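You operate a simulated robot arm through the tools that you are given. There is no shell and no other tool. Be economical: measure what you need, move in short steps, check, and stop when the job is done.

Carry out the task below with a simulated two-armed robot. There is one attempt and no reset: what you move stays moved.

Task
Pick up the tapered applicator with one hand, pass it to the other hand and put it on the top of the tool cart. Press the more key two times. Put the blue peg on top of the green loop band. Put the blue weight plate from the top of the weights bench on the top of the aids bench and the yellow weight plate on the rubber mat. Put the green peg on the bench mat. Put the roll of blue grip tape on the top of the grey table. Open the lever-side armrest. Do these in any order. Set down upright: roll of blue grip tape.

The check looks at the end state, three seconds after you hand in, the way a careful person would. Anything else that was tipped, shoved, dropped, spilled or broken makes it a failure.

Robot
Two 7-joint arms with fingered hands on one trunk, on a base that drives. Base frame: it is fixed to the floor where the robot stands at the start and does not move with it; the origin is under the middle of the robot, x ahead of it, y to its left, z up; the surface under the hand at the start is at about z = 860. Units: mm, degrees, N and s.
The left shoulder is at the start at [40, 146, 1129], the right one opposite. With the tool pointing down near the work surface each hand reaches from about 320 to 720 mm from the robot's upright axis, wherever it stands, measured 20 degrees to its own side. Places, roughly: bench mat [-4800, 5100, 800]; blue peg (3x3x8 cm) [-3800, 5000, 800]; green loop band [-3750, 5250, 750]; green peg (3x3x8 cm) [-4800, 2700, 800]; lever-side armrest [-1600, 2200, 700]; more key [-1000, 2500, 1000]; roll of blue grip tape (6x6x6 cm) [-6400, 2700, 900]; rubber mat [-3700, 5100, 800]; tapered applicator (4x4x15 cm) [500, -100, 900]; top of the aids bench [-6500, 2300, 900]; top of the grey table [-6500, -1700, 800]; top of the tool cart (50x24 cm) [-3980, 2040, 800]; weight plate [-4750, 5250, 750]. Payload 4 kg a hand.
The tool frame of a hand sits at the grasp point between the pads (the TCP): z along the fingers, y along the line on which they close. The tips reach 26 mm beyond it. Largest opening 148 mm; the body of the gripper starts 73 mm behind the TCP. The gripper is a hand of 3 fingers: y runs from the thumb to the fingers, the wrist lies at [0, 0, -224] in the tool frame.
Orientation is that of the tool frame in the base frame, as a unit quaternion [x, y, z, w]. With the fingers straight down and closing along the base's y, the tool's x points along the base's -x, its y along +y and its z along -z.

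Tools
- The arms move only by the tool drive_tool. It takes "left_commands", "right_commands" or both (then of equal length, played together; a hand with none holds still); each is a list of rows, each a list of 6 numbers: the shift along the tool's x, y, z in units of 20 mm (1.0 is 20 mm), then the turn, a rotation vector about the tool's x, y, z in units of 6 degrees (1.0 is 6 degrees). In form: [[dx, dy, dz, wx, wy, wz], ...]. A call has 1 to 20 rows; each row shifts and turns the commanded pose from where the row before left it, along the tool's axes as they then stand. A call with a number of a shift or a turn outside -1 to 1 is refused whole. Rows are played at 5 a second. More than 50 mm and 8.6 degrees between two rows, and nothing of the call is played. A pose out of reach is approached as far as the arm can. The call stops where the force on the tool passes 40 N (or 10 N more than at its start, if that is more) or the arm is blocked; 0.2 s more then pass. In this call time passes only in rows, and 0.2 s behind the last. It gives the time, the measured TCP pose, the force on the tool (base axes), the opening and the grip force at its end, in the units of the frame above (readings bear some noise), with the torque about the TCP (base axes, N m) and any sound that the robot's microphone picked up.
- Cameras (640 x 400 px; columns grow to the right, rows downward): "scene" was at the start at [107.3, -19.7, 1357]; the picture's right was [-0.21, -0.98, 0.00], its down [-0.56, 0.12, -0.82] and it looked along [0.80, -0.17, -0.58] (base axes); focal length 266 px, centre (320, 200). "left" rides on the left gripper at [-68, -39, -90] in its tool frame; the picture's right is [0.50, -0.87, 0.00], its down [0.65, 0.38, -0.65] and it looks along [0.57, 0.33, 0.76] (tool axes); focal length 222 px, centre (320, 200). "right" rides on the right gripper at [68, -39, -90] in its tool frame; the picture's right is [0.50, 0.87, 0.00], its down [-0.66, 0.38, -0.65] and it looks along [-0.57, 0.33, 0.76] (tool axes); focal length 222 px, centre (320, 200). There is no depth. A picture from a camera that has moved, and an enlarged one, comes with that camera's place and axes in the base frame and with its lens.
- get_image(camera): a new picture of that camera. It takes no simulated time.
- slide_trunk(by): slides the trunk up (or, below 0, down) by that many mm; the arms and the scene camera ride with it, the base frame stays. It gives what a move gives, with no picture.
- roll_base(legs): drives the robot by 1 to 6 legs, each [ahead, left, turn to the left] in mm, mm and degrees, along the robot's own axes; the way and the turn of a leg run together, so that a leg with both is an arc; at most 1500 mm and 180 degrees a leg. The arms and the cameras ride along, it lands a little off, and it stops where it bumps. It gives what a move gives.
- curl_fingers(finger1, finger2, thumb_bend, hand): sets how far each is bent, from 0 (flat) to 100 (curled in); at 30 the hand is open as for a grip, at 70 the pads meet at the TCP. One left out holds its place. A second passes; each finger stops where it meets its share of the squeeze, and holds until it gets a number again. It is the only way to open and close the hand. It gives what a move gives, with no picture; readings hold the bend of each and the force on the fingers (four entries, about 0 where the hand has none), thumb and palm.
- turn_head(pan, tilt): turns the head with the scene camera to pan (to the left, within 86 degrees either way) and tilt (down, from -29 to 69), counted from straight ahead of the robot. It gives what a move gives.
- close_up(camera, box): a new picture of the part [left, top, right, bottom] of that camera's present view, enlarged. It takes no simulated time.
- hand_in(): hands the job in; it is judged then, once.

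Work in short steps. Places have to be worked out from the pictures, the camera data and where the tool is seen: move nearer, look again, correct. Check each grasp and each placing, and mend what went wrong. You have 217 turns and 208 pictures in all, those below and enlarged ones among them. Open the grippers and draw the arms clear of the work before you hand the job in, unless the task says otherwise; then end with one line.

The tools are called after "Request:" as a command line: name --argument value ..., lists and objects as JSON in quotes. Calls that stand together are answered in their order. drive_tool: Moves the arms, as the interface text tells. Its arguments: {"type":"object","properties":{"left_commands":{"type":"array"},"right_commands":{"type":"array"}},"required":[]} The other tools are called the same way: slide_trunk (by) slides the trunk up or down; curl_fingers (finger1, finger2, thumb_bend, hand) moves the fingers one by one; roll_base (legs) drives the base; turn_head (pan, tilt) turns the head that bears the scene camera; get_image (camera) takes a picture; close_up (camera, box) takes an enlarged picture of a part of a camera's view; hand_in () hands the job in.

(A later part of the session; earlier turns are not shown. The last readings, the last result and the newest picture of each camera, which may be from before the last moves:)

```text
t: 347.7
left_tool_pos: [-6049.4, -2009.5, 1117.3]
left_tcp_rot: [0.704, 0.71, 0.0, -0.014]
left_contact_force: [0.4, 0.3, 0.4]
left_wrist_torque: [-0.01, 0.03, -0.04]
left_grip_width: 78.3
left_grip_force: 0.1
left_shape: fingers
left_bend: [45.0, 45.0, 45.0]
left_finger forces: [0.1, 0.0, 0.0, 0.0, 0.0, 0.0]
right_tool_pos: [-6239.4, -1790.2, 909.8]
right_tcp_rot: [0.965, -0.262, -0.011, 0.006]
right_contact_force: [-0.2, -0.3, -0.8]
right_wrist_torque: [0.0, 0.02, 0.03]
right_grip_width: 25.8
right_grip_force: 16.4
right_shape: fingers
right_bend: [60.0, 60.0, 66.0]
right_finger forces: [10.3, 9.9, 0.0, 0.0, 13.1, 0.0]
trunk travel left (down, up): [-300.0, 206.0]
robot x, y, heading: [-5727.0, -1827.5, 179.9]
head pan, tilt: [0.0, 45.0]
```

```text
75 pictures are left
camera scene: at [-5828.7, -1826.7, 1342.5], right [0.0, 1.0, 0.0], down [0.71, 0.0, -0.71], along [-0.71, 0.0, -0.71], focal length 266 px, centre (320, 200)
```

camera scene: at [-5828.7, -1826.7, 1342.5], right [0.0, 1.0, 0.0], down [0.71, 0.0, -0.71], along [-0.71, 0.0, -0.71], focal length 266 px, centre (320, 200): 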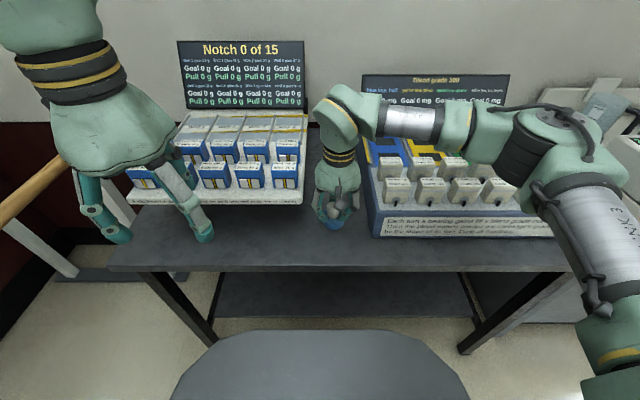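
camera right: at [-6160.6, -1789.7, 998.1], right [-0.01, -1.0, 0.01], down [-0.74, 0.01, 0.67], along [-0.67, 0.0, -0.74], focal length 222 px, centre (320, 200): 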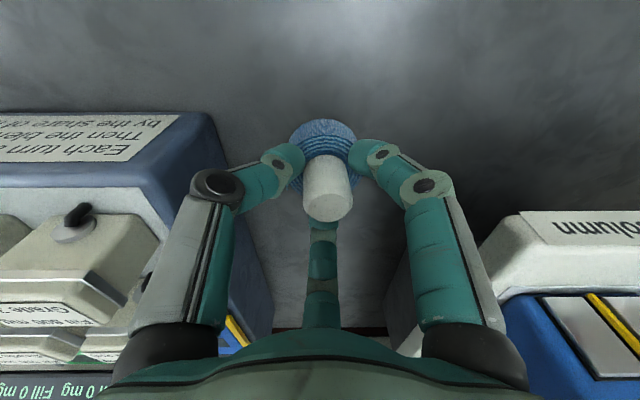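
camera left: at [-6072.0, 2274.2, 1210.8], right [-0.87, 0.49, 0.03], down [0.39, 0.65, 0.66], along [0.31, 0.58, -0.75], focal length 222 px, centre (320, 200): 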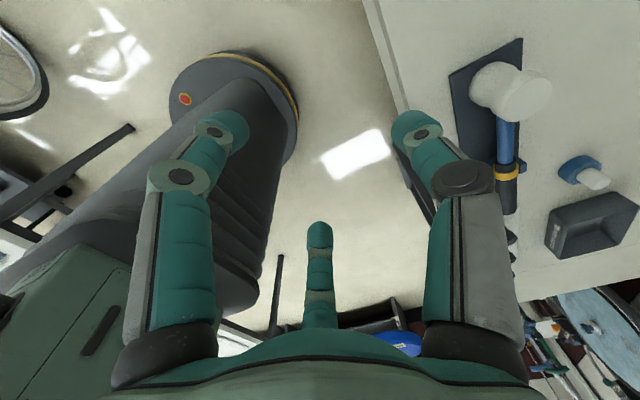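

I shift 15 mm toward the front for more clearance, then lower in fine steps to contact.

Request:
drive_tool --right_commands '[[0.85, 0, 0, 0, 0, 0], [0, 0, 0.8, 0, 0, 0], [0, 0, 0.6, 0, 0, 0], [0, 0, 0.3, 0, 0, 0], [0, 0, 0.25, 0, 0, 0], [0, 0, 0.25, 0, 0, 0], [0, 0, 0.25, 0, 0, 0], [0, 0, 0.2, 0, 0, 0], [0, 0, 0.2, 0, 0, 0], [0, 0, 0.2, 0, 0, 0]]'

Request:
get_image --camera "right"

```text
t: 349.9
left_tool_pos: [-6046.7, -2009.9, 1120.0]
left_tcp_rot: [0.704, 0.71, -0.002, -0.014]
left_contact_force: [-0.4, -0.4, -0.4]
left_wrist_torque: [0.03, 0.01, 0.02]
left_grip_width: 78.2
left_grip_force: 0.0
left_shape: fingers
left_bend: [45.0, 45.0, 45.0]
left_finger forces: [0.1, 0.1, 0.0, 0.0, 0.0, 0.1]
right_tool_pos: [-6226.7, -1800.1, 852.1]
right_tcp_rot: [0.965, -0.261, -0.014, 0.008]
right_contact_force: [0.3, 0.4, 23.7]
right_wrist_torque: [-0.52, 0.09, 0.06]
right_grip_width: 25.9
right_grip_force: 28.9
right_shape: fingers
right_bend: [60.0, 60.0, 65.0]
right_finger forces: [26.7, 16.0, 0.0, 0.0, 14.9, 0.1]
trunk travel left (down, up): [-300.0, 206.0]
robot x, y, heading: [-5728.6, -1829.4, 179.8]
head pan, tilt: [0.0, 45.0]
```

```text
74 pictures are left
camera right: at [-6146.6, -1799.1, 940.5], right [0.0, -1.0, 0.01], down [-0.74, 0.01, 0.68], along [-0.68, 0.0, -0.74], focal length 222 px, centre (320, 200)
```

right: 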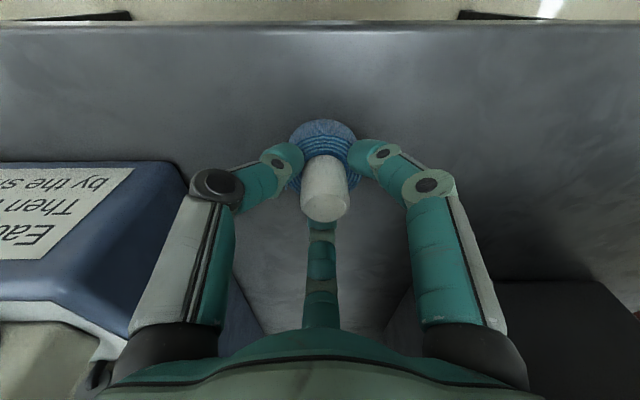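

The roll is pressed on the table. I ease up 3 mm, open the fingers, and rise.

Request:
drive_tool --right_commands '[[0, 0, -0.15, 0, 0, 0]]'

Request:
curl_fingers --hand "right" --finger1 46 --finger2 46 --thumb_bend 46

Request:
drive_tool --right_commands '[[0, 0, -0.4, 0, 0, 0], [0, 0, -0.6, 0, 0, 0], [0, 0, -1, 0, 0, 0], [0, 0, -1, 0, 0, 0], [0, 0, -1, 0, 0, 0], [0, 0, -1, 0, 0, 0], [0, 0, -1, 0, 0, 0], [0, 0, -1, 0, 0, 0], [0, 0, -1, 0, 0, 0], [0, 0, -1, 0, 0, 0], [0, 0, -1, 0, 0, 0], [0, 0, -1, 0, 0, 0], [0, 0, -1, 0, 0, 0], [0, 0, -1, 0, 0, 0]]'

Request:
get_image --camera "right"

Request:
get_image --camera "scene"

```text
t: 350.3
left_tool_pos: [-6048.7, -2010.1, 1119.5]
left_tcp_rot: [0.704, 0.71, -0.002, -0.015]
left_contact_force: [0.8, 0.8, -0.1]
left_wrist_torque: [-0.02, -0.01, 0.01]
left_grip_width: 77.8
left_grip_force: 0.0
left_shape: fingers
left_bend: [45.0, 45.0, 45.0]
left_finger forces: [0.0, 0.0, 0.0, 0.0, 0.0, 0.1]
right_tool_pos: [-6227.3, -1800.0, 852.7]
right_tcp_rot: [0.965, -0.261, -0.012, 0.006]
right_contact_force: [0.3, 0.1, 17.2]
right_wrist_torque: [-0.46, 0.14, -0.03]
right_grip_width: 21.9
right_grip_force: 25.8
right_shape: fingers
right_bend: [60.0, 59.0, 67.0]
right_finger forces: [22.8, 15.9, 0.0, 0.1, 12.1, 0.0]
trunk travel left (down, up): [-300.0, 206.0]
robot x, y, heading: [-5731.2, -1823.2, 179.8]
head pan, tilt: [0.0, 45.0]
```

```text
t: 351.3
left_tool_pos: [-6050.6, -2009.6, 1117.4]
left_tcp_rot: [0.704, 0.71, 0.0, -0.014]
left_contact_force: [0.0, -0.4, 0.7]
left_wrist_torque: [0.01, 0.01, 0.01]
left_grip_width: 78.2
left_grip_force: 0.1
left_shape: fingers
left_bend: [45.0, 45.0, 45.0]
left_finger forces: [0.0, 0.0, 0.0, 0.1, 0.0, 0.0]
right_tool_pos: [-6227.7, -1799.0, 851.8]
right_tcp_rot: [0.965, -0.261, -0.01, 0.006]
right_contact_force: [-0.3, -0.7, -0.7]
right_wrist_torque: [0.01, 0.03, 0.0]
right_grip_width: 74.8
right_grip_force: 0.0
right_shape: fingers
right_bend: [46.0, 46.0, 46.0]
right_finger forces: [0.0, 0.0, 0.0, 0.0, 0.0, 0.0]
trunk travel left (down, up): [-300.0, 206.0]
robot x, y, heading: [-5727.1, -1824.0, 179.8]
head pan, tilt: [0.0, 45.0]
```

```text
t: 354.3
left_tool_pos: [-6048.0, -2010.6, 1118.9]
left_tcp_rot: [0.704, 0.71, -0.001, -0.013]
left_contact_force: [-1.1, -0.8, 0.0]
left_wrist_torque: [-0.02, 0.01, 0.0]
left_grip_width: 78.0
left_grip_force: 0.1
left_shape: fingers
left_bend: [45.0, 45.0, 45.0]
left_finger forces: [0.1, 0.0, 0.0, 0.0, 0.1, 0.1]
right_tool_pos: [-6220.6, -1797.7, 1111.4]
right_tcp_rot: [0.965, -0.261, -0.011, 0.005]
right_contact_force: [0.4, 0.6, 0.1]
right_wrist_torque: [0.0, -0.04, 0.02]
right_grip_width: 74.8
right_grip_force: 0.1
right_shape: fingers
right_bend: [46.0, 46.0, 46.0]
right_finger forces: [0.0, 0.0, 0.1, 0.0, 0.0, 0.1]
trunk travel left (down, up): [-300.0, 206.0]
robot x, y, heading: [-5727.9, -1825.1, 179.5]
head pan, tilt: [0.0, 45.0]
```

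```text
73 pictures are left
camera right: at [-6141.1, -1797.5, 1200.5], right [-0.01, -1.0, 0.0], down [-0.74, 0.01, 0.67], along [-0.67, 0.0, -0.74], focal length 222 px, centre (320, 200)
```

right: 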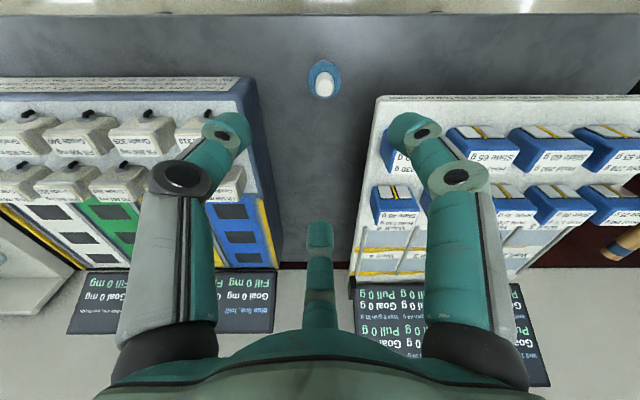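

```text
72 pictures are left
camera scene: at [-5827.7, -1827.0, 1342.6], right [0.0, 1.0, 0.0], down [0.71, 0.0, -0.71], along [-0.71, 0.0, -0.71], focal length 266 px, centre (320, 200)
```

scene: 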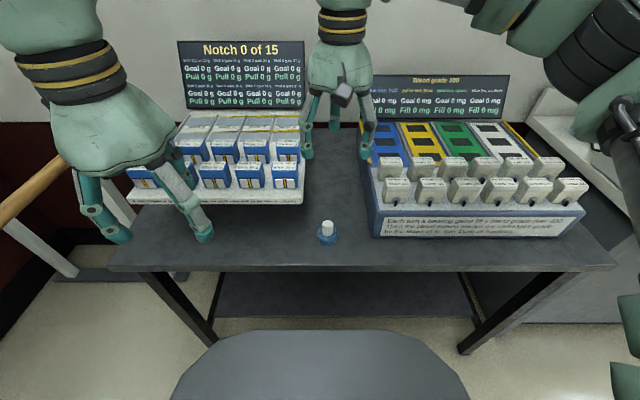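

The roll stands upright on the grey table. I retract the right hand and drive back toward the stepper machine near (-1500, 2300).

Request:
drive_tool --right_commands '[[0.056, -0.98, 0, 0, 0, 0], [0.056, -0.98, 0, 0, 0, 0], [0.056, -0.98, 0, 0, 0, 0], [0.056, -0.98, 0, 0, 0, 0], [0.056, -0.98, 0, 0, 0, 0], [0.056, -0.98, 0, 0, 0, 0], [0.056, -0.98, 0, 0, 0, 0], [0.056, -0.98, 0, 0, 0, 0], [0.056, -0.98, 0, 0, 0, 0], [0.056, -0.98, 0, 0, 0, 0], [0.056, -0.98, 0, 0, 0, 0]]'

Request:
roll_base --legs '[[-130, 0, 0], [0, -1450, 0], [0, -725, 0], [0, 0, 180], [1450, 0, 0], [1450, 0, 0]]'

Request:
turn_head --pan 50 --tilt 20

Request:
get_image --camera "scene"

```text
t: 356.7
left_tool_pos: [-6048.0, -2009.5, 1118.5]
left_tcp_rot: [0.704, 0.71, -0.001, -0.014]
left_contact_force: [-0.9, 0.1, -0.2]
left_wrist_torque: [-0.02, 0.01, 0.0]
left_grip_width: 78.0
left_grip_force: 0.1
left_shape: fingers
left_bend: [45.0, 45.0, 45.0]
left_finger forces: [0.0, 0.1, 0.1, 0.1, 0.1, 0.0]
right_tool_pos: [-6099.2, -1617.3, 1107.7]
right_tcp_rot: [0.965, -0.261, -0.01, 0.006]
right_contact_force: [0.0, 0.2, 0.2]
right_wrist_torque: [0.0, 0.03, 0.01]
right_grip_width: 74.6
right_grip_force: 0.1
right_shape: fingers
right_bend: [46.0, 46.0, 46.0]
right_finger forces: [0.0, 0.0, 0.0, 0.1, 0.0, 0.0]
trunk travel left (down, up): [-300.0, 206.0]
robot x, y, heading: [-5724.3, -1825.3, 179.9]
head pan, tilt: [0.0, 45.0]
```

```text
t: 389.4
left_tool_pos: [-2356.7, 522.0, 1118.3]
left_tcp_rot: [0.708, -0.706, 0.015, -0.002]
left_contact_force: [0.3, 0.1, -0.3]
left_wrist_torque: [0.03, 0.01, 0.02]
left_grip_width: 77.9
left_grip_force: 0.0
left_shape: fingers
left_bend: [45.0, 45.0, 45.0]
left_finger forces: [0.0, 0.0, 0.0, 0.0, 0.0, 0.0]
right_tool_pos: [-2307.9, 130.1, 1106.3]
right_tcp_rot: [0.265, 0.964, 0.006, 0.011]
right_contact_force: [-0.8, 0.1, -0.6]
right_wrist_torque: [-0.01, 0.0, -0.01]
right_grip_width: 75.1
right_grip_force: 0.0
right_shape: fingers
right_bend: [46.0, 46.0, 46.0]
right_finger forces: [0.0, 0.0, 0.1, 0.1, 0.0, 0.1]
trunk travel left (down, up): [-300.0, 206.0]
robot x, y, heading: [-2679.7, 341.4, -0.5]
head pan, tilt: [0.0, 45.0]
```

```text
t: 390.6
left_tool_pos: [-2357.1, 522.7, 1118.5]
left_tcp_rot: [0.708, -0.707, 0.014, -0.001]
left_contact_force: [-0.1, -0.3, 0.9]
left_wrist_torque: [0.0, -0.01, 0.0]
left_grip_width: 78.1
left_grip_force: 0.2
left_shape: fingers
left_bend: [45.0, 45.0, 45.0]
left_finger forces: [0.0, 0.1, 0.1, 0.0, 0.0, 0.0]
right_tool_pos: [-2308.0, 128.6, 1109.0]
right_tcp_rot: [0.264, 0.964, 0.005, 0.011]
right_contact_force: [-0.4, -0.6, 1.2]
right_wrist_torque: [0.03, 0.03, -0.01]
right_grip_width: 74.6
right_grip_force: 0.0
right_shape: fingers
right_bend: [46.0, 46.0, 46.0]
right_finger forces: [0.0, 0.1, 0.0, 0.0, 0.1, 0.1]
trunk travel left (down, up): [-300.0, 206.0]
robot x, y, heading: [-2681.3, 340.4, -0.5]
head pan, tilt: [50.0, 20.0]
```

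```text
71 pictures are left
camera scene: at [-2598.0, 410.2, 1381.2], right [0.76, -0.65, 0.0], down [-0.22, -0.26, -0.94], along [0.61, 0.71, -0.34], focal length 266 px, centre (320, 200)
```

scene: 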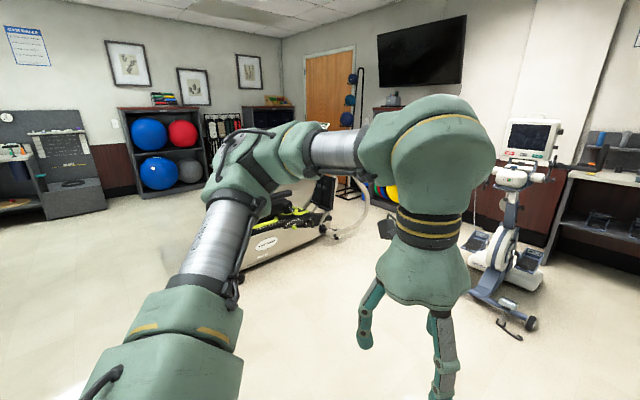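

The arm hides the stepper. I turn north and approach it to about (-1560, 1050).

Request:
roll_base --legs '[[0, 0, 90.5], [0, -1120, 0], [700, 0, 0]]'

Request:
turn_head --pan 0 --tilt 28

Request:
get_image --camera "scene"

Request:
turn_head --pan -30 --tilt 20

Request:
get_image --camera "scene"

```text
t: 403.6
left_tool_pos: [-1758.1, 1370.5, 1119.0]
left_tcp_rot: [1.0, 0.014, 0.009, -0.01]
left_contact_force: [0.1, 0.1, 0.6]
left_wrist_torque: [-0.03, -0.02, -0.01]
left_grip_width: 77.9
left_grip_force: 0.0
left_shape: fingers
left_bend: [45.0, 45.0, 45.0]
left_finger forces: [0.1, 0.0, 0.1, 0.0, 0.0, 0.1]
right_tool_pos: [-1366.5, 1430.9, 1108.7]
right_tcp_rot: [-0.506, 0.863, 0.012, 0.003]
right_contact_force: [0.5, 0.2, 0.0]
right_wrist_torque: [0.0, 0.02, 0.0]
right_grip_width: 75.1
right_grip_force: 0.1
right_shape: fingers
right_bend: [46.0, 46.0, 46.0]
right_finger forces: [0.0, 0.0, 0.0, 0.0, 0.1, 0.1]
trunk travel left (down, up): [-300.0, 206.0]
robot x, y, heading: [-1565.8, 1052.7, 90.8]
head pan, tilt: [50.0, 20.0]
```

```text
t: 404.8
left_tool_pos: [-1757.6, 1370.7, 1116.6]
left_tcp_rot: [1.0, 0.014, 0.008, -0.011]
left_contact_force: [0.3, -0.6, -0.7]
left_wrist_torque: [-0.02, -0.04, -0.01]
left_grip_width: 78.0
left_grip_force: 0.2
left_shape: fingers
left_bend: [45.0, 45.0, 45.0]
left_finger forces: [0.0, 0.1, 0.1, 0.1, 0.1, 0.0]
right_tool_pos: [-1365.6, 1429.9, 1108.4]
right_tcp_rot: [-0.505, 0.863, 0.011, 0.004]
right_contact_force: [0.7, 0.4, -0.5]
right_wrist_torque: [0.02, -0.02, 0.02]
right_grip_width: 75.1
right_grip_force: 0.0
right_shape: fingers
right_bend: [46.0, 46.0, 46.0]
right_finger forces: [0.0, 0.1, 0.1, 0.1, 0.1, 0.0]
trunk travel left (down, up): [-300.0, 206.0]
robot x, y, heading: [-1568.6, 1050.9, 91.1]
head pan, tilt: [0.0, 28.0]
```

```text
70 pictures are left
camera scene: at [-1568.1, 1163.1, 1368.3], right [1.0, 0.02, 0.0], down [0.01, -0.47, -0.88], along [-0.02, 0.88, -0.47], focal length 266 px, centre (320, 200)
```

scene: 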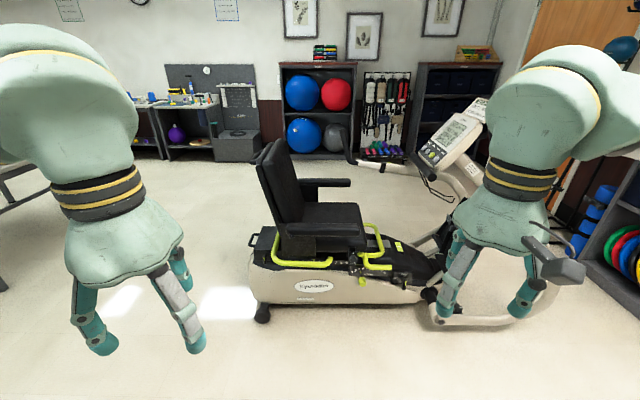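

```text
t: 405.7
left_tool_pos: [-1757.0, 1370.0, 1116.4]
left_tcp_rot: [1.0, 0.014, 0.009, -0.01]
left_contact_force: [0.7, 0.7, -0.6]
left_wrist_torque: [0.0, -0.02, -0.01]
left_grip_width: 78.0
left_grip_force: 0.0
left_shape: fingers
left_bend: [45.0, 45.0, 45.0]
left_finger forces: [0.1, 0.0, 0.0, 0.0, 0.0, 0.1]
right_tool_pos: [-1366.1, 1430.3, 1108.3]
right_tcp_rot: [-0.507, 0.862, 0.011, 0.004]
right_contact_force: [0.6, -0.6, -0.6]
right_wrist_torque: [0.0, -0.01, -0.03]
right_grip_width: 75.0
right_grip_force: 0.0
right_shape: fingers
right_bend: [46.0, 46.0, 46.0]
right_finger forces: [0.0, 0.1, 0.0, 0.1, 0.0, 0.0]
trunk travel left (down, up): [-300.0, 206.0]
robot x, y, heading: [-1563.1, 1049.3, 90.9]
head pan, tilt: [-30.0, 20.0]
```

```text
69 pictures are left
camera scene: at [-1521.3, 1153.2, 1381.2], right [0.87, -0.48, 0.0], down [-0.17, -0.3, -0.94], along [0.46, 0.82, -0.34], focal length 266 px, centre (320, 200)
```

scene: 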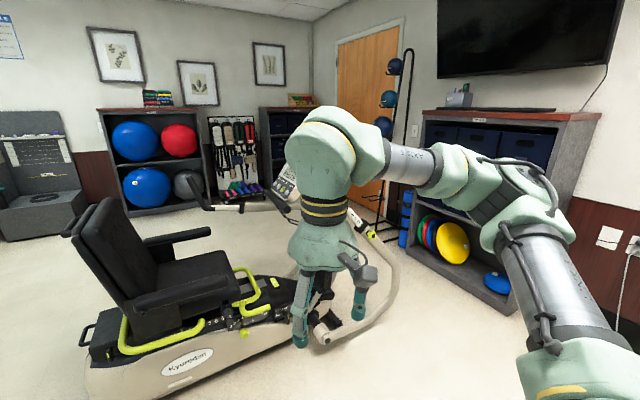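

I zoom in on the seat, armrests and console.

Request:
turn_head --pan 0 --tilt 28

Request:
close_up --camera "scene" --box '[240, 120, 460, 320]'

Request:
close_up --camera "scene" --box '[400, 80, 520, 220]'

```text
t: 406.7
left_tool_pos: [-1756.9, 1370.6, 1117.0]
left_tcp_rot: [1.0, 0.014, 0.008, -0.011]
left_contact_force: [-1.1, 0.2, -0.8]
left_wrist_torque: [0.01, 0.04, -0.01]
left_grip_width: 78.0
left_grip_force: 0.0
left_shape: fingers
left_bend: [45.0, 45.0, 45.0]
left_finger forces: [0.1, 0.0, 0.0, 0.0, 0.0, 0.0]
right_tool_pos: [-1366.5, 1429.9, 1107.8]
right_tcp_rot: [-0.506, 0.862, 0.011, 0.003]
right_contact_force: [-0.5, 0.0, -0.8]
right_wrist_torque: [-0.01, 0.0, -0.02]
right_grip_width: 74.7
right_grip_force: 0.0
right_shape: fingers
right_bend: [46.0, 46.0, 46.0]
right_finger forces: [0.0, 0.0, 0.0, 0.0, 0.0, 0.0]
trunk travel left (down, up): [-300.0, 206.0]
robot x, y, heading: [-1567.5, 1052.3, 90.8]
head pan, tilt: [0.0, 28.0]
```

```text
2.00 times, centred on (350, 220) of scene
camera zoom: at [-1567.8, 1162.9, 1368.3], right [1.0, 0.02, 0.0], down [0.01, -0.47, -0.88], along [-0.01, 0.88, -0.47], focal length 531 px, centre (260, 160)
```

zoom: 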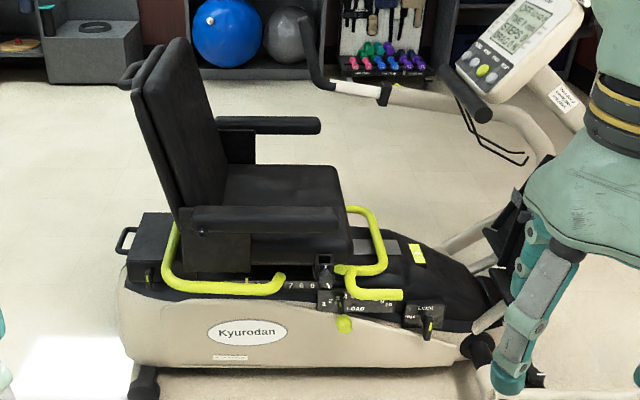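

```text
2.86 times, centred on (460, 150) of scene
camera zoom: at [-1567.8, 1162.9, 1368.3], right [1.0, 0.02, 0.0], down [0.01, -0.47, -0.88], along [-0.01, 0.88, -0.47], focal length 758 px, centre (-80, 343)
```

zoom: 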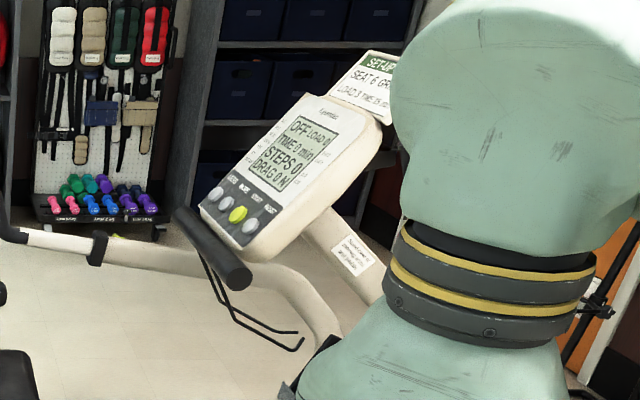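

Four keys sit below the display, and the lever-side armrest is the near one, lying horizontal. I drive closer and aim at the console to read the key labels.

Request:
roll_base --legs '[[350, -150, -0.8]]'

Request:
turn_head --pan -12 --tilt 25

Request:
get_image --camera "scene"

```text
t: 409.1
left_tool_pos: [-1607.2, 1725.2, 1117.4]
left_tcp_rot: [1.0, 0.008, 0.01, -0.011]
left_contact_force: [0.2, 0.6, 0.5]
left_wrist_torque: [-0.01, 0.01, 0.01]
left_grip_width: 78.2
left_grip_force: 0.1
left_shape: fingers
left_bend: [45.0, 45.0, 45.0]
left_finger forces: [0.1, 0.0, 0.1, 0.0, 0.0, 0.1]
right_tool_pos: [-1215.3, 1778.0, 1109.6]
right_tcp_rot: [-0.5, 0.866, 0.012, 0.004]
right_contact_force: [-0.2, -0.7, -0.2]
right_wrist_torque: [-0.01, -0.02, 0.0]
right_grip_width: 74.7
right_grip_force: 0.1
right_shape: fingers
right_bend: [46.0, 46.0, 46.0]
right_finger forces: [0.0, 0.1, 0.0, 0.1, 0.1, 0.0]
trunk travel left (down, up): [-300.0, 206.0]
robot x, y, heading: [-1418.7, 1401.2, 90.3]
head pan, tilt: [0.0, 28.0]
```

```text
t: 409.8
left_tool_pos: [-1605.6, 1725.2, 1118.1]
left_tcp_rot: [1.0, 0.007, 0.009, -0.011]
left_contact_force: [0.6, -0.2, -0.2]
left_wrist_torque: [0.02, 0.0, -0.02]
left_grip_width: 78.1
left_grip_force: 0.0
left_shape: fingers
left_bend: [45.0, 45.0, 45.0]
left_finger forces: [0.0, 0.1, 0.1, 0.0, 0.0, 0.1]
right_tool_pos: [-1214.0, 1780.4, 1107.6]
right_tcp_rot: [-0.5, 0.866, 0.013, 0.003]
right_contact_force: [0.0, -0.6, 1.0]
right_wrist_torque: [-0.02, -0.02, 0.01]
right_grip_width: 74.9
right_grip_force: 0.0
right_shape: fingers
right_bend: [46.0, 46.0, 46.0]
right_finger forces: [0.0, 0.0, 0.0, 0.1, 0.0, 0.0]
trunk travel left (down, up): [-300.0, 206.0]
robot x, y, heading: [-1421.7, 1404.2, 90.0]
head pan, tilt: [-12.0, 25.0]
```

```text
66 pictures are left
camera scene: at [-1400.8, 1514.2, 1373.0], right [0.98, -0.21, 0.0], down [-0.09, -0.41, -0.91], along [0.19, 0.89, -0.42], focal length 266 px, centre (320, 200)
```

scene: 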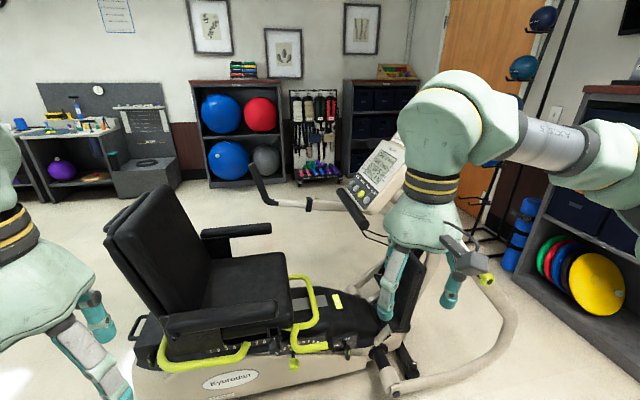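

Request:
close_up --camera "scene" --box '[330, 130, 420, 220]'

Request:
close_up --camera "scene" --box '[100, 180, 380, 390]'

```text
4.44 times, centred on (375, 175) of scene
camera zoom: at [-1400.8, 1514.2, 1373.0], right [0.98, -0.21, 0.0], down [-0.09, -0.41, -0.91], along [0.19, 0.89, -0.42], focal length 1180 px, centre (76, 311)
```

zoom: 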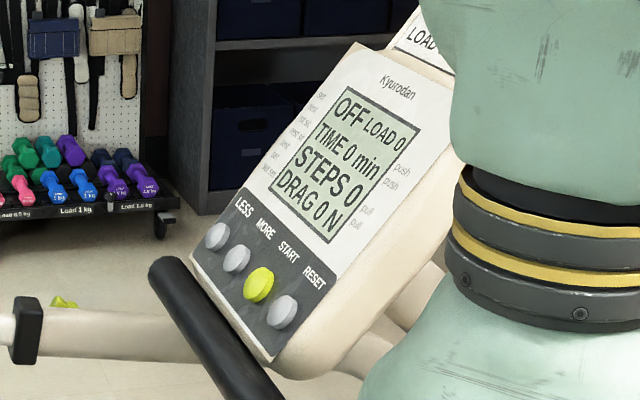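

```text
1.90 times, centred on (240, 285) of scene
camera zoom: at [-1400.8, 1514.2, 1373.0], right [0.98, -0.21, 0.0], down [-0.09, -0.41, -0.91], along [0.19, 0.89, -0.42], focal length 506 px, centre (472, 38)
```

zoom: 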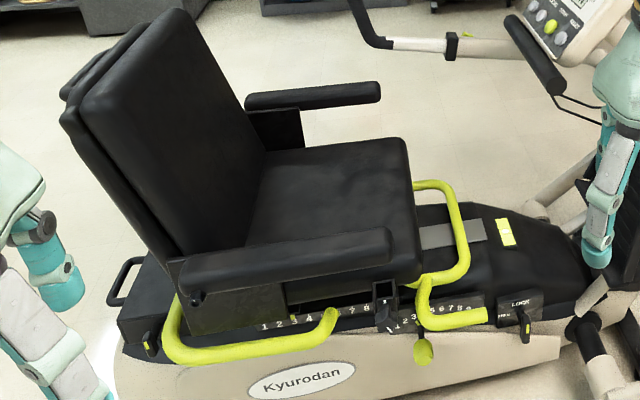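

Keys read LESS, MORE, START, RESET; the panel faces the seat, tilted about 60°. I estimate MORE at (-1065, 2413, 985) and the near handle grip around (-1175, 2140, 1050). I first pull the right hand up and away, then drive closer.

Request:
drive_tool --right_commands '[[-0.183, -0.984, -0.833, 0, 0, 0], [-0.183, -0.984, -0.833, 0, 0, 0], [-0.183, -0.984, -0.833, 0, 0, 0], [-0.183, -0.984, -0.833, 0, 0, 0], [-0.183, -0.984, -0.833, 0, 0, 0], [-0.183, -0.984, -0.833, 0, 0, 0], [-0.183, -0.984, -0.833, 0, 0, 0], [-0.183, -0.984, -0.833, 0, 0, 0], [-0.183, -0.984, -0.833, 0, 0, 0]]'

Request:
roll_base --legs '[[300, 90, 0]]'

Request:
turn_head --pan -25 --tilt 30

Request:
get_image --camera "scene"

```text
t: 411.8
left_tool_pos: [-1606.8, 1723.7, 1118.5]
left_tcp_rot: [1.0, 0.007, 0.009, -0.012]
left_contact_force: [-0.8, 0.0, 0.0]
left_wrist_torque: [0.01, -0.02, 0.04]
left_grip_width: 78.2
left_grip_force: 0.0
left_shape: fingers
left_bend: [45.0, 45.0, 45.0]
left_finger forces: [0.0, 0.0, 0.0, 0.0, 0.0, 0.0]
right_tool_pos: [-1043.0, 1714.5, 1255.6]
right_tcp_rot: [-0.5, 0.866, 0.012, 0.004]
right_contact_force: [0.1, -0.3, 0.0]
right_wrist_torque: [0.0, 0.0, 0.02]
right_grip_width: 74.8
right_grip_force: 0.1
right_shape: fingers
right_bend: [46.0, 46.0, 46.0]
right_finger forces: [0.0, 0.0, 0.1, 0.0, 0.1, 0.0]
trunk travel left (down, up): [-300.0, 206.0]
robot x, y, heading: [-1424.3, 1404.1, 90.4]
head pan, tilt: [-12.0, 25.0]
```

```text
t: 413.9
left_tool_pos: [-1695.6, 2020.4, 1118.9]
left_tcp_rot: [1.0, 0.007, 0.008, -0.012]
left_contact_force: [-0.3, 0.3, 0.0]
left_wrist_torque: [-0.01, 0.0, -0.01]
left_grip_width: 78.2
left_grip_force: 0.0
left_shape: fingers
left_bend: [45.0, 45.0, 45.0]
left_finger forces: [0.0, 0.1, 0.1, 0.1, 0.1, 0.0]
right_tool_pos: [-1133.0, 2011.1, 1254.7]
right_tcp_rot: [-0.5, 0.866, 0.013, 0.004]
right_contact_force: [-0.3, -0.1, 0.0]
right_wrist_torque: [0.01, -0.01, 0.0]
right_grip_width: 74.9
right_grip_force: 0.1
right_shape: fingers
right_bend: [46.0, 46.0, 46.0]
right_finger forces: [0.0, 0.1, 0.0, 0.0, 0.1, 0.0]
trunk travel left (down, up): [-300.0, 206.0]
robot x, y, heading: [-1511.8, 1702.8, 89.8]
head pan, tilt: [-12.0, 25.0]
```

```text
t: 414.7
left_tool_pos: [-1695.8, 2023.1, 1117.6]
left_tcp_rot: [1.0, 0.008, 0.009, -0.01]
left_contact_force: [0.1, -0.8, 0.5]
left_wrist_torque: [0.0, 0.04, -0.02]
left_grip_width: 78.3
left_grip_force: 0.0
left_shape: fingers
left_bend: [45.0, 45.0, 45.0]
left_finger forces: [0.1, 0.1, 0.0, 0.0, 0.1, 0.0]
right_tool_pos: [-1132.6, 2012.7, 1254.6]
right_tcp_rot: [-0.5, 0.866, 0.012, 0.003]
right_contact_force: [0.0, 0.8, -0.1]
right_wrist_torque: [0.01, 0.02, 0.0]
right_grip_width: 74.7
right_grip_force: 0.0
right_shape: fingers
right_bend: [46.0, 46.0, 46.0]
right_finger forces: [0.0, 0.0, 0.0, 0.0, 0.0, 0.1]
trunk travel left (down, up): [-300.0, 206.0]
robot x, y, heading: [-1506.4, 1700.5, 90.3]
head pan, tilt: [-25.0, 30.0]
```

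```text
63 pictures are left
camera scene: at [-1471.7, 1803.3, 1365.1], right [0.91, -0.42, 0.0], down [-0.21, -0.45, -0.87], along [0.36, 0.79, -0.5], focal length 266 px, centre (320, 200)
```

scene: 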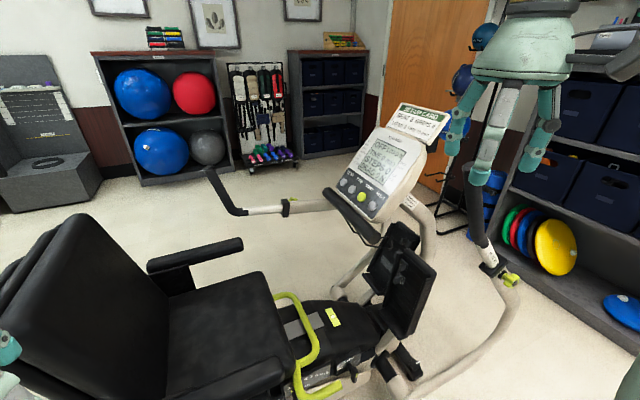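

Clearer view now. I zoom on the keypad for a second bearing.

Request:
close_up --camera "scene" --box '[310, 110, 460, 250]'

Request:
get_image --camera "left"

```text
2.86 times, centred on (385, 180) of scene
camera zoom: at [-1471.7, 1803.3, 1365.1], right [0.91, -0.42, 0.0], down [-0.21, -0.45, -0.87], along [0.36, 0.79, -0.5], focal length 758 px, centre (134, 257)
```

zoom: 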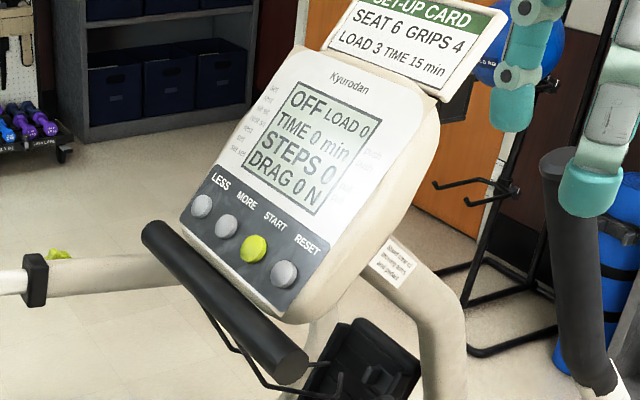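

```text
61 pictures are left
camera left: at [-1766.2, 2057.8, 1207.4], right [0.49, 0.87, 0.03], down [0.65, -0.38, 0.66], along [0.58, -0.3, -0.75], focal length 222 px, centre (320, 200)
```

left: 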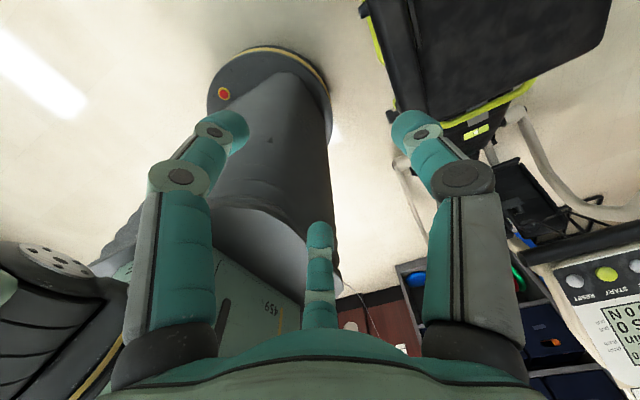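

Triangulated, MORE is at about (-1030, 2490, 945) and a horizontal handlebar lies in front of it near x≈-1110, z≈920. I'll press from above at 60° with only the thumb extended. I drive to about (-1190, 1880).

Request:
roll_base --legs '[[0, -310, 0], [175, 0, 0]]'

Request:
curl_fingers --hand "left" --finger1 100 --finger2 100 --thumb_bend 45

Request:
drive_tool --left_commands '[[0, 0, -0.5, 0, 1, 0], [0, 0, -0.5, 0, 1, 0], [0, 0, -0.5, 0, 1, 0], [0, 0, -0.5, 0, 1, 0], [0, 0, -0.5, 0, 1, 0]]'

Request:
get_image --camera "left"

Request:
get_image --camera "scene"

```text
t: 417.9
left_tool_pos: [-1385.4, 2194.6, 1118.1]
left_tcp_rot: [1.0, 0.007, 0.01, -0.011]
left_contact_force: [0.7, -0.7, -0.5]
left_wrist_torque: [-0.04, 0.02, 0.01]
left_grip_width: 78.3
left_grip_force: 0.0
left_shape: fingers
left_bend: [45.0, 45.0, 45.0]
left_finger forces: [0.1, 0.0, 0.1, 0.0, 0.0, 0.1]
right_tool_pos: [-823.5, 2185.6, 1256.8]
right_tcp_rot: [-0.501, 0.865, 0.013, 0.005]
right_contact_force: [-0.4, -0.6, 0.1]
right_wrist_torque: [0.01, -0.02, -0.03]
right_grip_width: 75.0
right_grip_force: 0.0
right_shape: fingers
right_bend: [46.0, 46.0, 46.0]
right_finger forces: [0.0, 0.0, 0.1, 0.1, 0.0, 0.1]
trunk travel left (down, up): [-300.0, 206.0]
robot x, y, heading: [-1200.5, 1876.0, 90.2]
head pan, tilt: [-25.0, 30.0]
```

```text
t: 418.9
left_tool_pos: [-1386.6, 2196.4, 1118.4]
left_tcp_rot: [1.0, 0.008, 0.009, -0.012]
left_contact_force: [0.1, -0.3, 0.2]
left_wrist_torque: [0.0, 0.04, 0.01]
left_grip_width: 36.3
left_grip_force: 0.0
left_shape: fingers
left_bend: [78.0, 78.0, 45.0]
left_finger forces: [0.0, 0.0, 0.0, 0.0, 0.0, 0.0]
right_tool_pos: [-822.5, 2186.6, 1254.9]
right_tcp_rot: [-0.5, 0.866, 0.012, 0.004]
right_contact_force: [0.4, 0.6, -0.6]
right_wrist_torque: [-0.02, 0.03, 0.0]
right_grip_width: 75.0
right_grip_force: 0.0
right_shape: fingers
right_bend: [46.0, 46.0, 46.0]
right_finger forces: [0.0, 0.1, 0.1, 0.0, 0.1, 0.1]
trunk travel left (down, up): [-300.0, 206.0]
robot x, y, heading: [-1200.9, 1875.8, 90.0]
head pan, tilt: [-25.0, 30.0]
```

```text
t: 420.1
left_tool_pos: [-1397.7, 2195.7, 1165.7]
left_tcp_rot: [0.963, 0.004, 0.268, -0.013]
left_contact_force: [-0.4, -0.2, 0.3]
left_wrist_torque: [0.05, -0.04, 0.01]
left_grip_width: 36.6
left_grip_force: 0.2
left_shape: fingers
left_bend: [78.0, 79.0, 45.0]
left_finger forces: [0.0, 0.0, 0.0, 0.0, 0.1, 0.0]
right_tool_pos: [-824.4, 2186.2, 1255.3]
right_tcp_rot: [-0.5, 0.866, 0.012, 0.004]
right_contact_force: [-0.9, 0.4, -0.3]
right_wrist_torque: [-0.02, 0.0, 0.0]
right_grip_width: 74.5
right_grip_force: 0.0
right_shape: fingers
right_bend: [46.0, 46.0, 46.0]
right_finger forces: [0.0, 0.0, 0.1, 0.0, 0.0, 0.0]
trunk travel left (down, up): [-300.0, 206.0]
robot x, y, heading: [-1199.8, 1877.7, 90.3]
head pan, tilt: [-25.0, 30.0]
```

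```text
60 pictures are left
camera left: at [-1503.1, 2232.1, 1209.0], right [0.42, 0.87, 0.28], down [0.23, -0.4, 0.89], along [0.88, -0.31, -0.36], focal length 222 px, centre (320, 200)
```

left: 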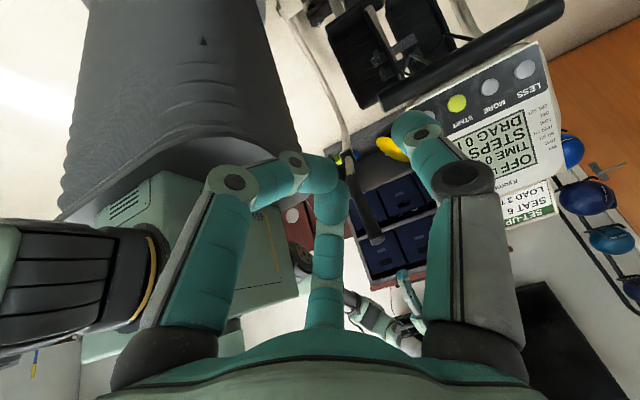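

```text
59 pictures are left
camera scene: at [-1162.6, 1977.7, 1365.2], right [0.91, -0.42, 0.0], down [-0.21, -0.45, -0.87], along [0.36, 0.79, -0.5], focal length 266 px, centre (320, 200)
```

scene: 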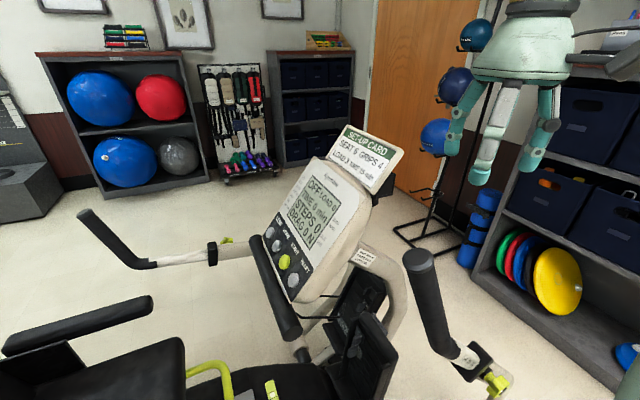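

Three bearings now agree: MORE at (-1051, 2467, 957), keys 60 mm apart. The left thumb protrudes as a poker (tip ≈ 50 mm off-axis, 30 mm beyond the TCP). I move it to 45 mm in front of the key.

Request:
drive_tool --left_commands '[[0.63, -0.705, 0.967, 0, 0, 0], [0.63, -0.705, 0.967, 0, 0, 0], [0.63, -0.705, 0.967, 0, 0, 0], [0.63, -0.705, 0.967, 0, 0, 0], [0.63, -0.705, 0.967, 0, 0, 0], [0.63, -0.705, 0.967, 0, 0, 0], [0.63, -0.705, 0.967, 0, 0, 0], [0.63, -0.705, 0.967, 0, 0, 0], [0.63, -0.705, 0.967, 0, 0, 0], [0.63, -0.705, 0.967, 0, 0, 0], [0.63, -0.705, 0.967, 0, 0, 0], [0.63, -0.705, 0.967, 0, 0, 0], [0.63, -0.705, 0.967, 0, 0, 0], [0.63, -0.705, 0.967, 0, 0, 0], [0.63, -0.705, 0.967, 0, 0, 0]]'

Request:
get_image --camera "left"

Request:
get_image --camera "scene"

```text
t: 423.2
left_tool_pos: [-1088.1, 2415.4, 1018.7]
left_tcp_rot: [0.963, 0.004, 0.268, -0.013]
left_contact_force: [0.6, -0.2, 0.4]
left_wrist_torque: [0.0, 0.01, -0.01]
left_grip_width: 43.1
left_grip_force: 0.0
left_shape: fingers
left_bend: [92.0, 93.0, 45.0]
left_finger forces: [0.1, 0.0, 0.0, 0.0, 0.0, 0.0]
right_tool_pos: [-822.7, 2186.8, 1254.8]
right_tcp_rot: [-0.499, 0.866, 0.012, 0.004]
right_contact_force: [-0.6, 0.1, 0.2]
right_wrist_torque: [-0.01, 0.0, 0.03]
right_grip_width: 75.0
right_grip_force: 0.0
right_shape: fingers
right_bend: [46.0, 46.0, 46.0]
right_finger forces: [0.1, 0.0, 0.0, 0.1, 0.0, 0.0]
trunk travel left (down, up): [-300.0, 206.0]
robot x, y, heading: [-1198.3, 1874.1, 90.2]
head pan, tilt: [-25.0, 30.0]
```

```text
58 pictures are left
camera left: at [-1193.1, 2451.2, 1063.0], right [0.42, 0.87, 0.28], down [0.23, -0.39, 0.89], along [0.88, -0.31, -0.36], focal length 222 px, centre (320, 200)
```

left: 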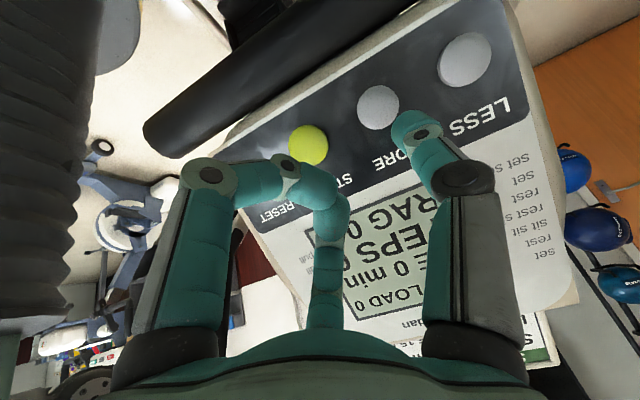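

```text
57 pictures are left
camera scene: at [-1160.6, 1978.4, 1365.1], right [0.91, -0.42, 0.0], down [-0.21, -0.45, -0.87], along [0.36, 0.79, -0.5], focal length 266 px, centre (320, 200)
```

scene: 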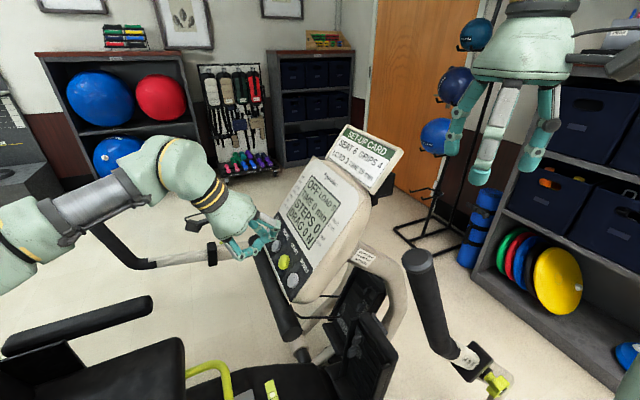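

The key lies at (0, -48, 74) in the hand frame and the thumb tip at about y -54. I shift 6 mm and advance gently in steps.

Request:
drive_tool --left_commands '[[0, 0.3, 0.6, 0, 0, 0], [0, 0, 0.6, 0, 0, 0]]'

Request:
get_image --camera "left"

Request:
close_up --camera "scene" --box '[220, 170, 350, 300]'

```text
t: 423.9
left_tool_pos: [-1075.5, 2410.1, 998.9]
left_tcp_rot: [0.964, 0.004, 0.267, -0.013]
left_contact_force: [0.6, -0.3, -0.6]
left_wrist_torque: [0.0, 0.01, -0.03]
left_grip_width: 43.1
left_grip_force: 0.0
left_shape: fingers
left_bend: [92.0, 93.0, 45.0]
left_finger forces: [0.1, 0.0, 0.0, 0.0, 0.0, 0.0]
right_tool_pos: [-823.1, 2187.7, 1254.9]
right_tcp_rot: [-0.5, 0.866, 0.012, 0.003]
right_contact_force: [0.3, -0.3, 0.4]
right_wrist_torque: [0.03, 0.0, 0.02]
right_grip_width: 75.0
right_grip_force: 0.0
right_shape: fingers
right_bend: [46.0, 46.0, 46.0]
right_finger forces: [0.0, 0.0, 0.0, 0.0, 0.0, 0.0]
trunk travel left (down, up): [-300.0, 206.0]
robot x, y, heading: [-1200.3, 1877.8, 90.4]
head pan, tilt: [-25.0, 30.0]
```

```text
56 pictures are left
camera left: at [-1181.1, 2446.0, 1042.6], right [0.42, 0.87, 0.28], down [0.23, -0.39, 0.89], along [0.88, -0.31, -0.36], focal length 222 px, centre (320, 200)
```

left: 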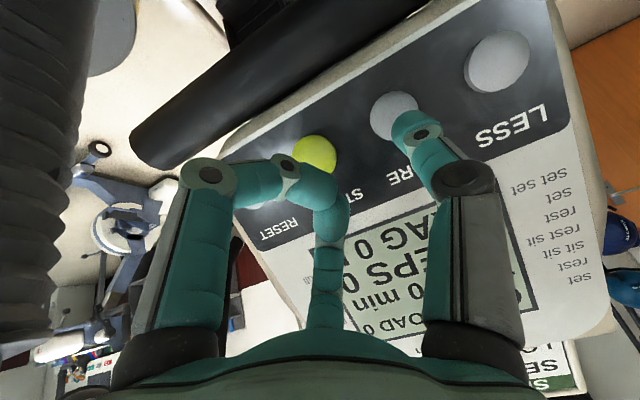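

```text
3.08 times, centred on (285, 235) of scene
camera zoom: at [-1161.2, 1978.2, 1365.1], right [0.91, -0.42, 0.0], down [-0.21, -0.45, -0.87], along [0.36, 0.79, -0.5], focal length 817 px, centre (428, 92)
```

zoom: 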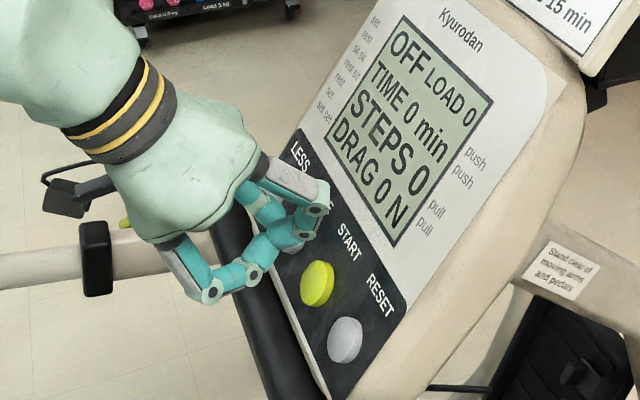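

The thumb is lined up with MORE, about 10–15 mm away. I advance in 3 mm steps and read the force and the display.

Request:
drive_tool --left_commands '[[0, 0, 0.2, 0, 0, 0], [0, 0, 0.15, 0, 0, 0], [0, 0, 0.15, 0, 0, 0]]'

Request:
drive_tool --left_commands '[[0, 0, 0.15, 0, 0, 0], [0, 0, 0.1, 0, 0, 0]]'

Request:
close_up --camera "left" --box '[260, 20, 560, 330]'

```text
t: 424.6
left_tool_pos: [-1071.0, 2410.8, 991.4]
left_tcp_rot: [0.963, 0.005, 0.268, -0.013]
left_contact_force: [-1.0, 0.3, -0.1]
left_wrist_torque: [0.0, 0.02, 0.02]
left_grip_width: 43.1
left_grip_force: 0.0
left_shape: fingers
left_bend: [92.0, 93.0, 45.0]
left_finger forces: [0.0, 0.0, 0.0, 0.0, 0.0, 0.0]
right_tool_pos: [-823.0, 2186.6, 1255.6]
right_tcp_rot: [-0.5, 0.866, 0.013, 0.003]
right_contact_force: [0.1, 0.3, 0.4]
right_wrist_torque: [-0.02, 0.01, 0.0]
right_grip_width: 74.8
right_grip_force: 0.1
right_shape: fingers
right_bend: [46.0, 46.0, 46.0]
right_finger forces: [0.0, 0.0, 0.0, 0.1, 0.1, 0.0]
trunk travel left (down, up): [-300.0, 206.0]
robot x, y, heading: [-1200.3, 1875.6, 89.8]
head pan, tilt: [-25.0, 30.0]
```

```text
t: 425.2
left_tool_pos: [-1069.6, 2410.3, 986.9]
left_tcp_rot: [0.963, 0.004, 0.267, -0.013]
left_contact_force: [-0.8, 0.0, 2.3]
left_wrist_torque: [0.09, -0.01, 0.07]
left_grip_width: 43.4
left_grip_force: 0.7
left_shape: fingers
left_bend: [92.0, 93.0, 45.0]
left_finger forces: [0.1, 0.0, 0.0, 0.1, 1.6, 0.0]
right_tool_pos: [-823.3, 2187.8, 1256.0]
right_tcp_rot: [-0.499, 0.866, 0.013, 0.004]
right_contact_force: [-0.2, 1.0, -0.5]
right_wrist_torque: [0.04, -0.01, -0.01]
right_grip_width: 75.0
right_grip_force: 0.1
right_shape: fingers
right_bend: [46.0, 46.0, 46.0]
right_finger forces: [0.1, 0.0, 0.0, 0.1, 0.1, 0.0]
trunk travel left (down, up): [-300.0, 206.0]
robot x, y, heading: [-1203.4, 1873.2, 90.0]
head pan, tilt: [-25.0, 30.0]
```

```text
1.29 times, centred on (410, 175) of left
camera zoom: at [-1174.4, 2445.9, 1030.3], right [0.42, 0.87, 0.28], down [0.23, -0.39, 0.89], along [0.88, -0.31, -0.36], focal length 287 px, centre (204, 232)
```

zoom: 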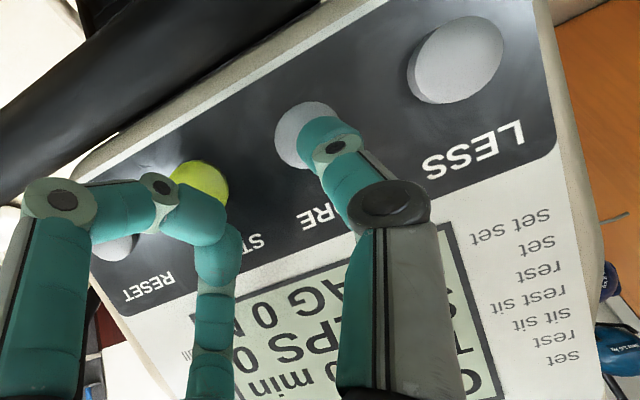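

Contact with the key (thumb 1.6 N). I press further in 2 mm steps, listening for a click.

Request:
drive_tool --left_commands '[[0, 0, 0.1, 0, 0, 0], [0, 0, 0.1, 0, 0, 0]]'

Request:
close_up --camera "scene" --box '[220, 170, 350, 300]'

```text
t: 425.9
left_tool_pos: [-1067.8, 2409.5, 984.3]
left_tcp_rot: [0.963, 0.003, 0.267, -0.013]
left_contact_force: [-1.4, -0.2, 4.7]
left_wrist_torque: [0.27, -0.03, 0.14]
left_grip_width: 44.3
left_grip_force: 3.1
left_shape: fingers
left_bend: [92.0, 93.0, 45.0]
left_finger forces: [0.0, 0.0, 0.0, 0.1, 5.0, 0.1]
right_tool_pos: [-824.4, 2187.1, 1255.7]
right_tcp_rot: [-0.5, 0.866, 0.012, 0.004]
right_contact_force: [-0.1, -0.3, -0.1]
right_wrist_torque: [-0.02, 0.02, 0.0]
right_grip_width: 75.1
right_grip_force: 0.0
right_shape: fingers
right_bend: [46.0, 46.0, 46.0]
right_finger forces: [0.0, 0.1, 0.0, 0.1, 0.0, 0.1]
trunk travel left (down, up): [-300.0, 206.0]
robot x, y, heading: [-1199.8, 1876.9, 90.3]
head pan, tilt: [-25.0, 30.0]
heard: click
```

```text
3.08 times, centred on (285, 235) of scene
camera zoom: at [-1162.5, 1977.1, 1365.3], right [0.91, -0.42, 0.0], down [-0.21, -0.45, -0.87], along [0.36, 0.79, -0.5], focal length 817 px, centre (428, 92)
```

zoom: 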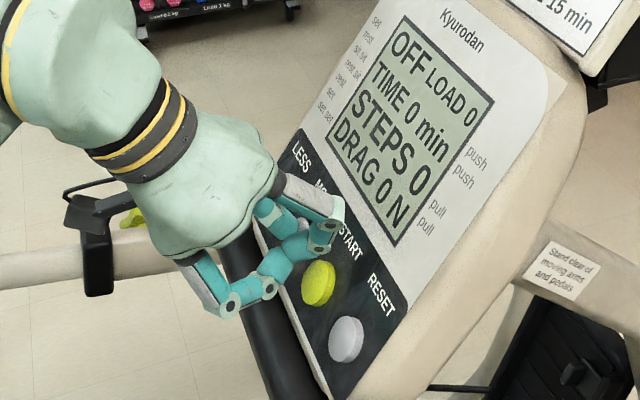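

A click: first press. I back off 12 mm and read the display.

Request:
drive_tool --left_commands '[[0, 0, -0.3, 0, 0, 0], [0, 0, -0.3, 0, 0, 0]]'

Request:
close_up --camera "scene" --box '[220, 170, 350, 300]'

```text
t: 426.4
left_tool_pos: [-1074.0, 2409.0, 993.5]
left_tcp_rot: [0.964, 0.003, 0.267, -0.012]
left_contact_force: [-0.3, 0.5, 0.6]
left_wrist_torque: [-0.03, 0.04, 0.0]
left_grip_width: 43.5
left_grip_force: 0.1
left_shape: fingers
left_bend: [92.0, 93.0, 45.0]
left_finger forces: [0.0, 0.0, 0.0, 0.1, 0.0, 0.0]
right_tool_pos: [-823.6, 2186.5, 1254.7]
right_tcp_rot: [-0.501, 0.866, 0.012, 0.004]
right_contact_force: [0.4, -0.3, -0.1]
right_wrist_torque: [0.02, 0.0, -0.02]
right_grip_width: 75.1
right_grip_force: 0.0
right_shape: fingers
right_bend: [46.0, 46.0, 46.0]
right_finger forces: [0.0, 0.0, 0.1, 0.1, 0.1, 0.0]
trunk travel left (down, up): [-300.0, 206.0]
robot x, y, heading: [-1200.4, 1878.7, 89.9]
head pan, tilt: [-25.0, 30.0]
```

```text
3.08 times, centred on (285, 235) of scene
camera zoom: at [-1161.7, 1977.6, 1365.1], right [0.91, -0.42, 0.0], down [-0.21, -0.45, -0.87], along [0.36, 0.79, -0.5], focal length 817 px, centre (428, 92)
```

zoom: 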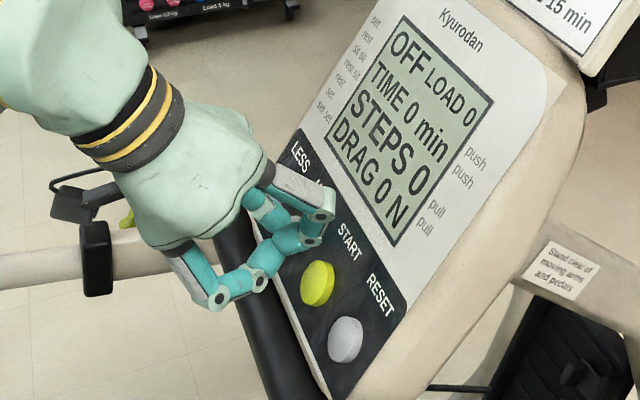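

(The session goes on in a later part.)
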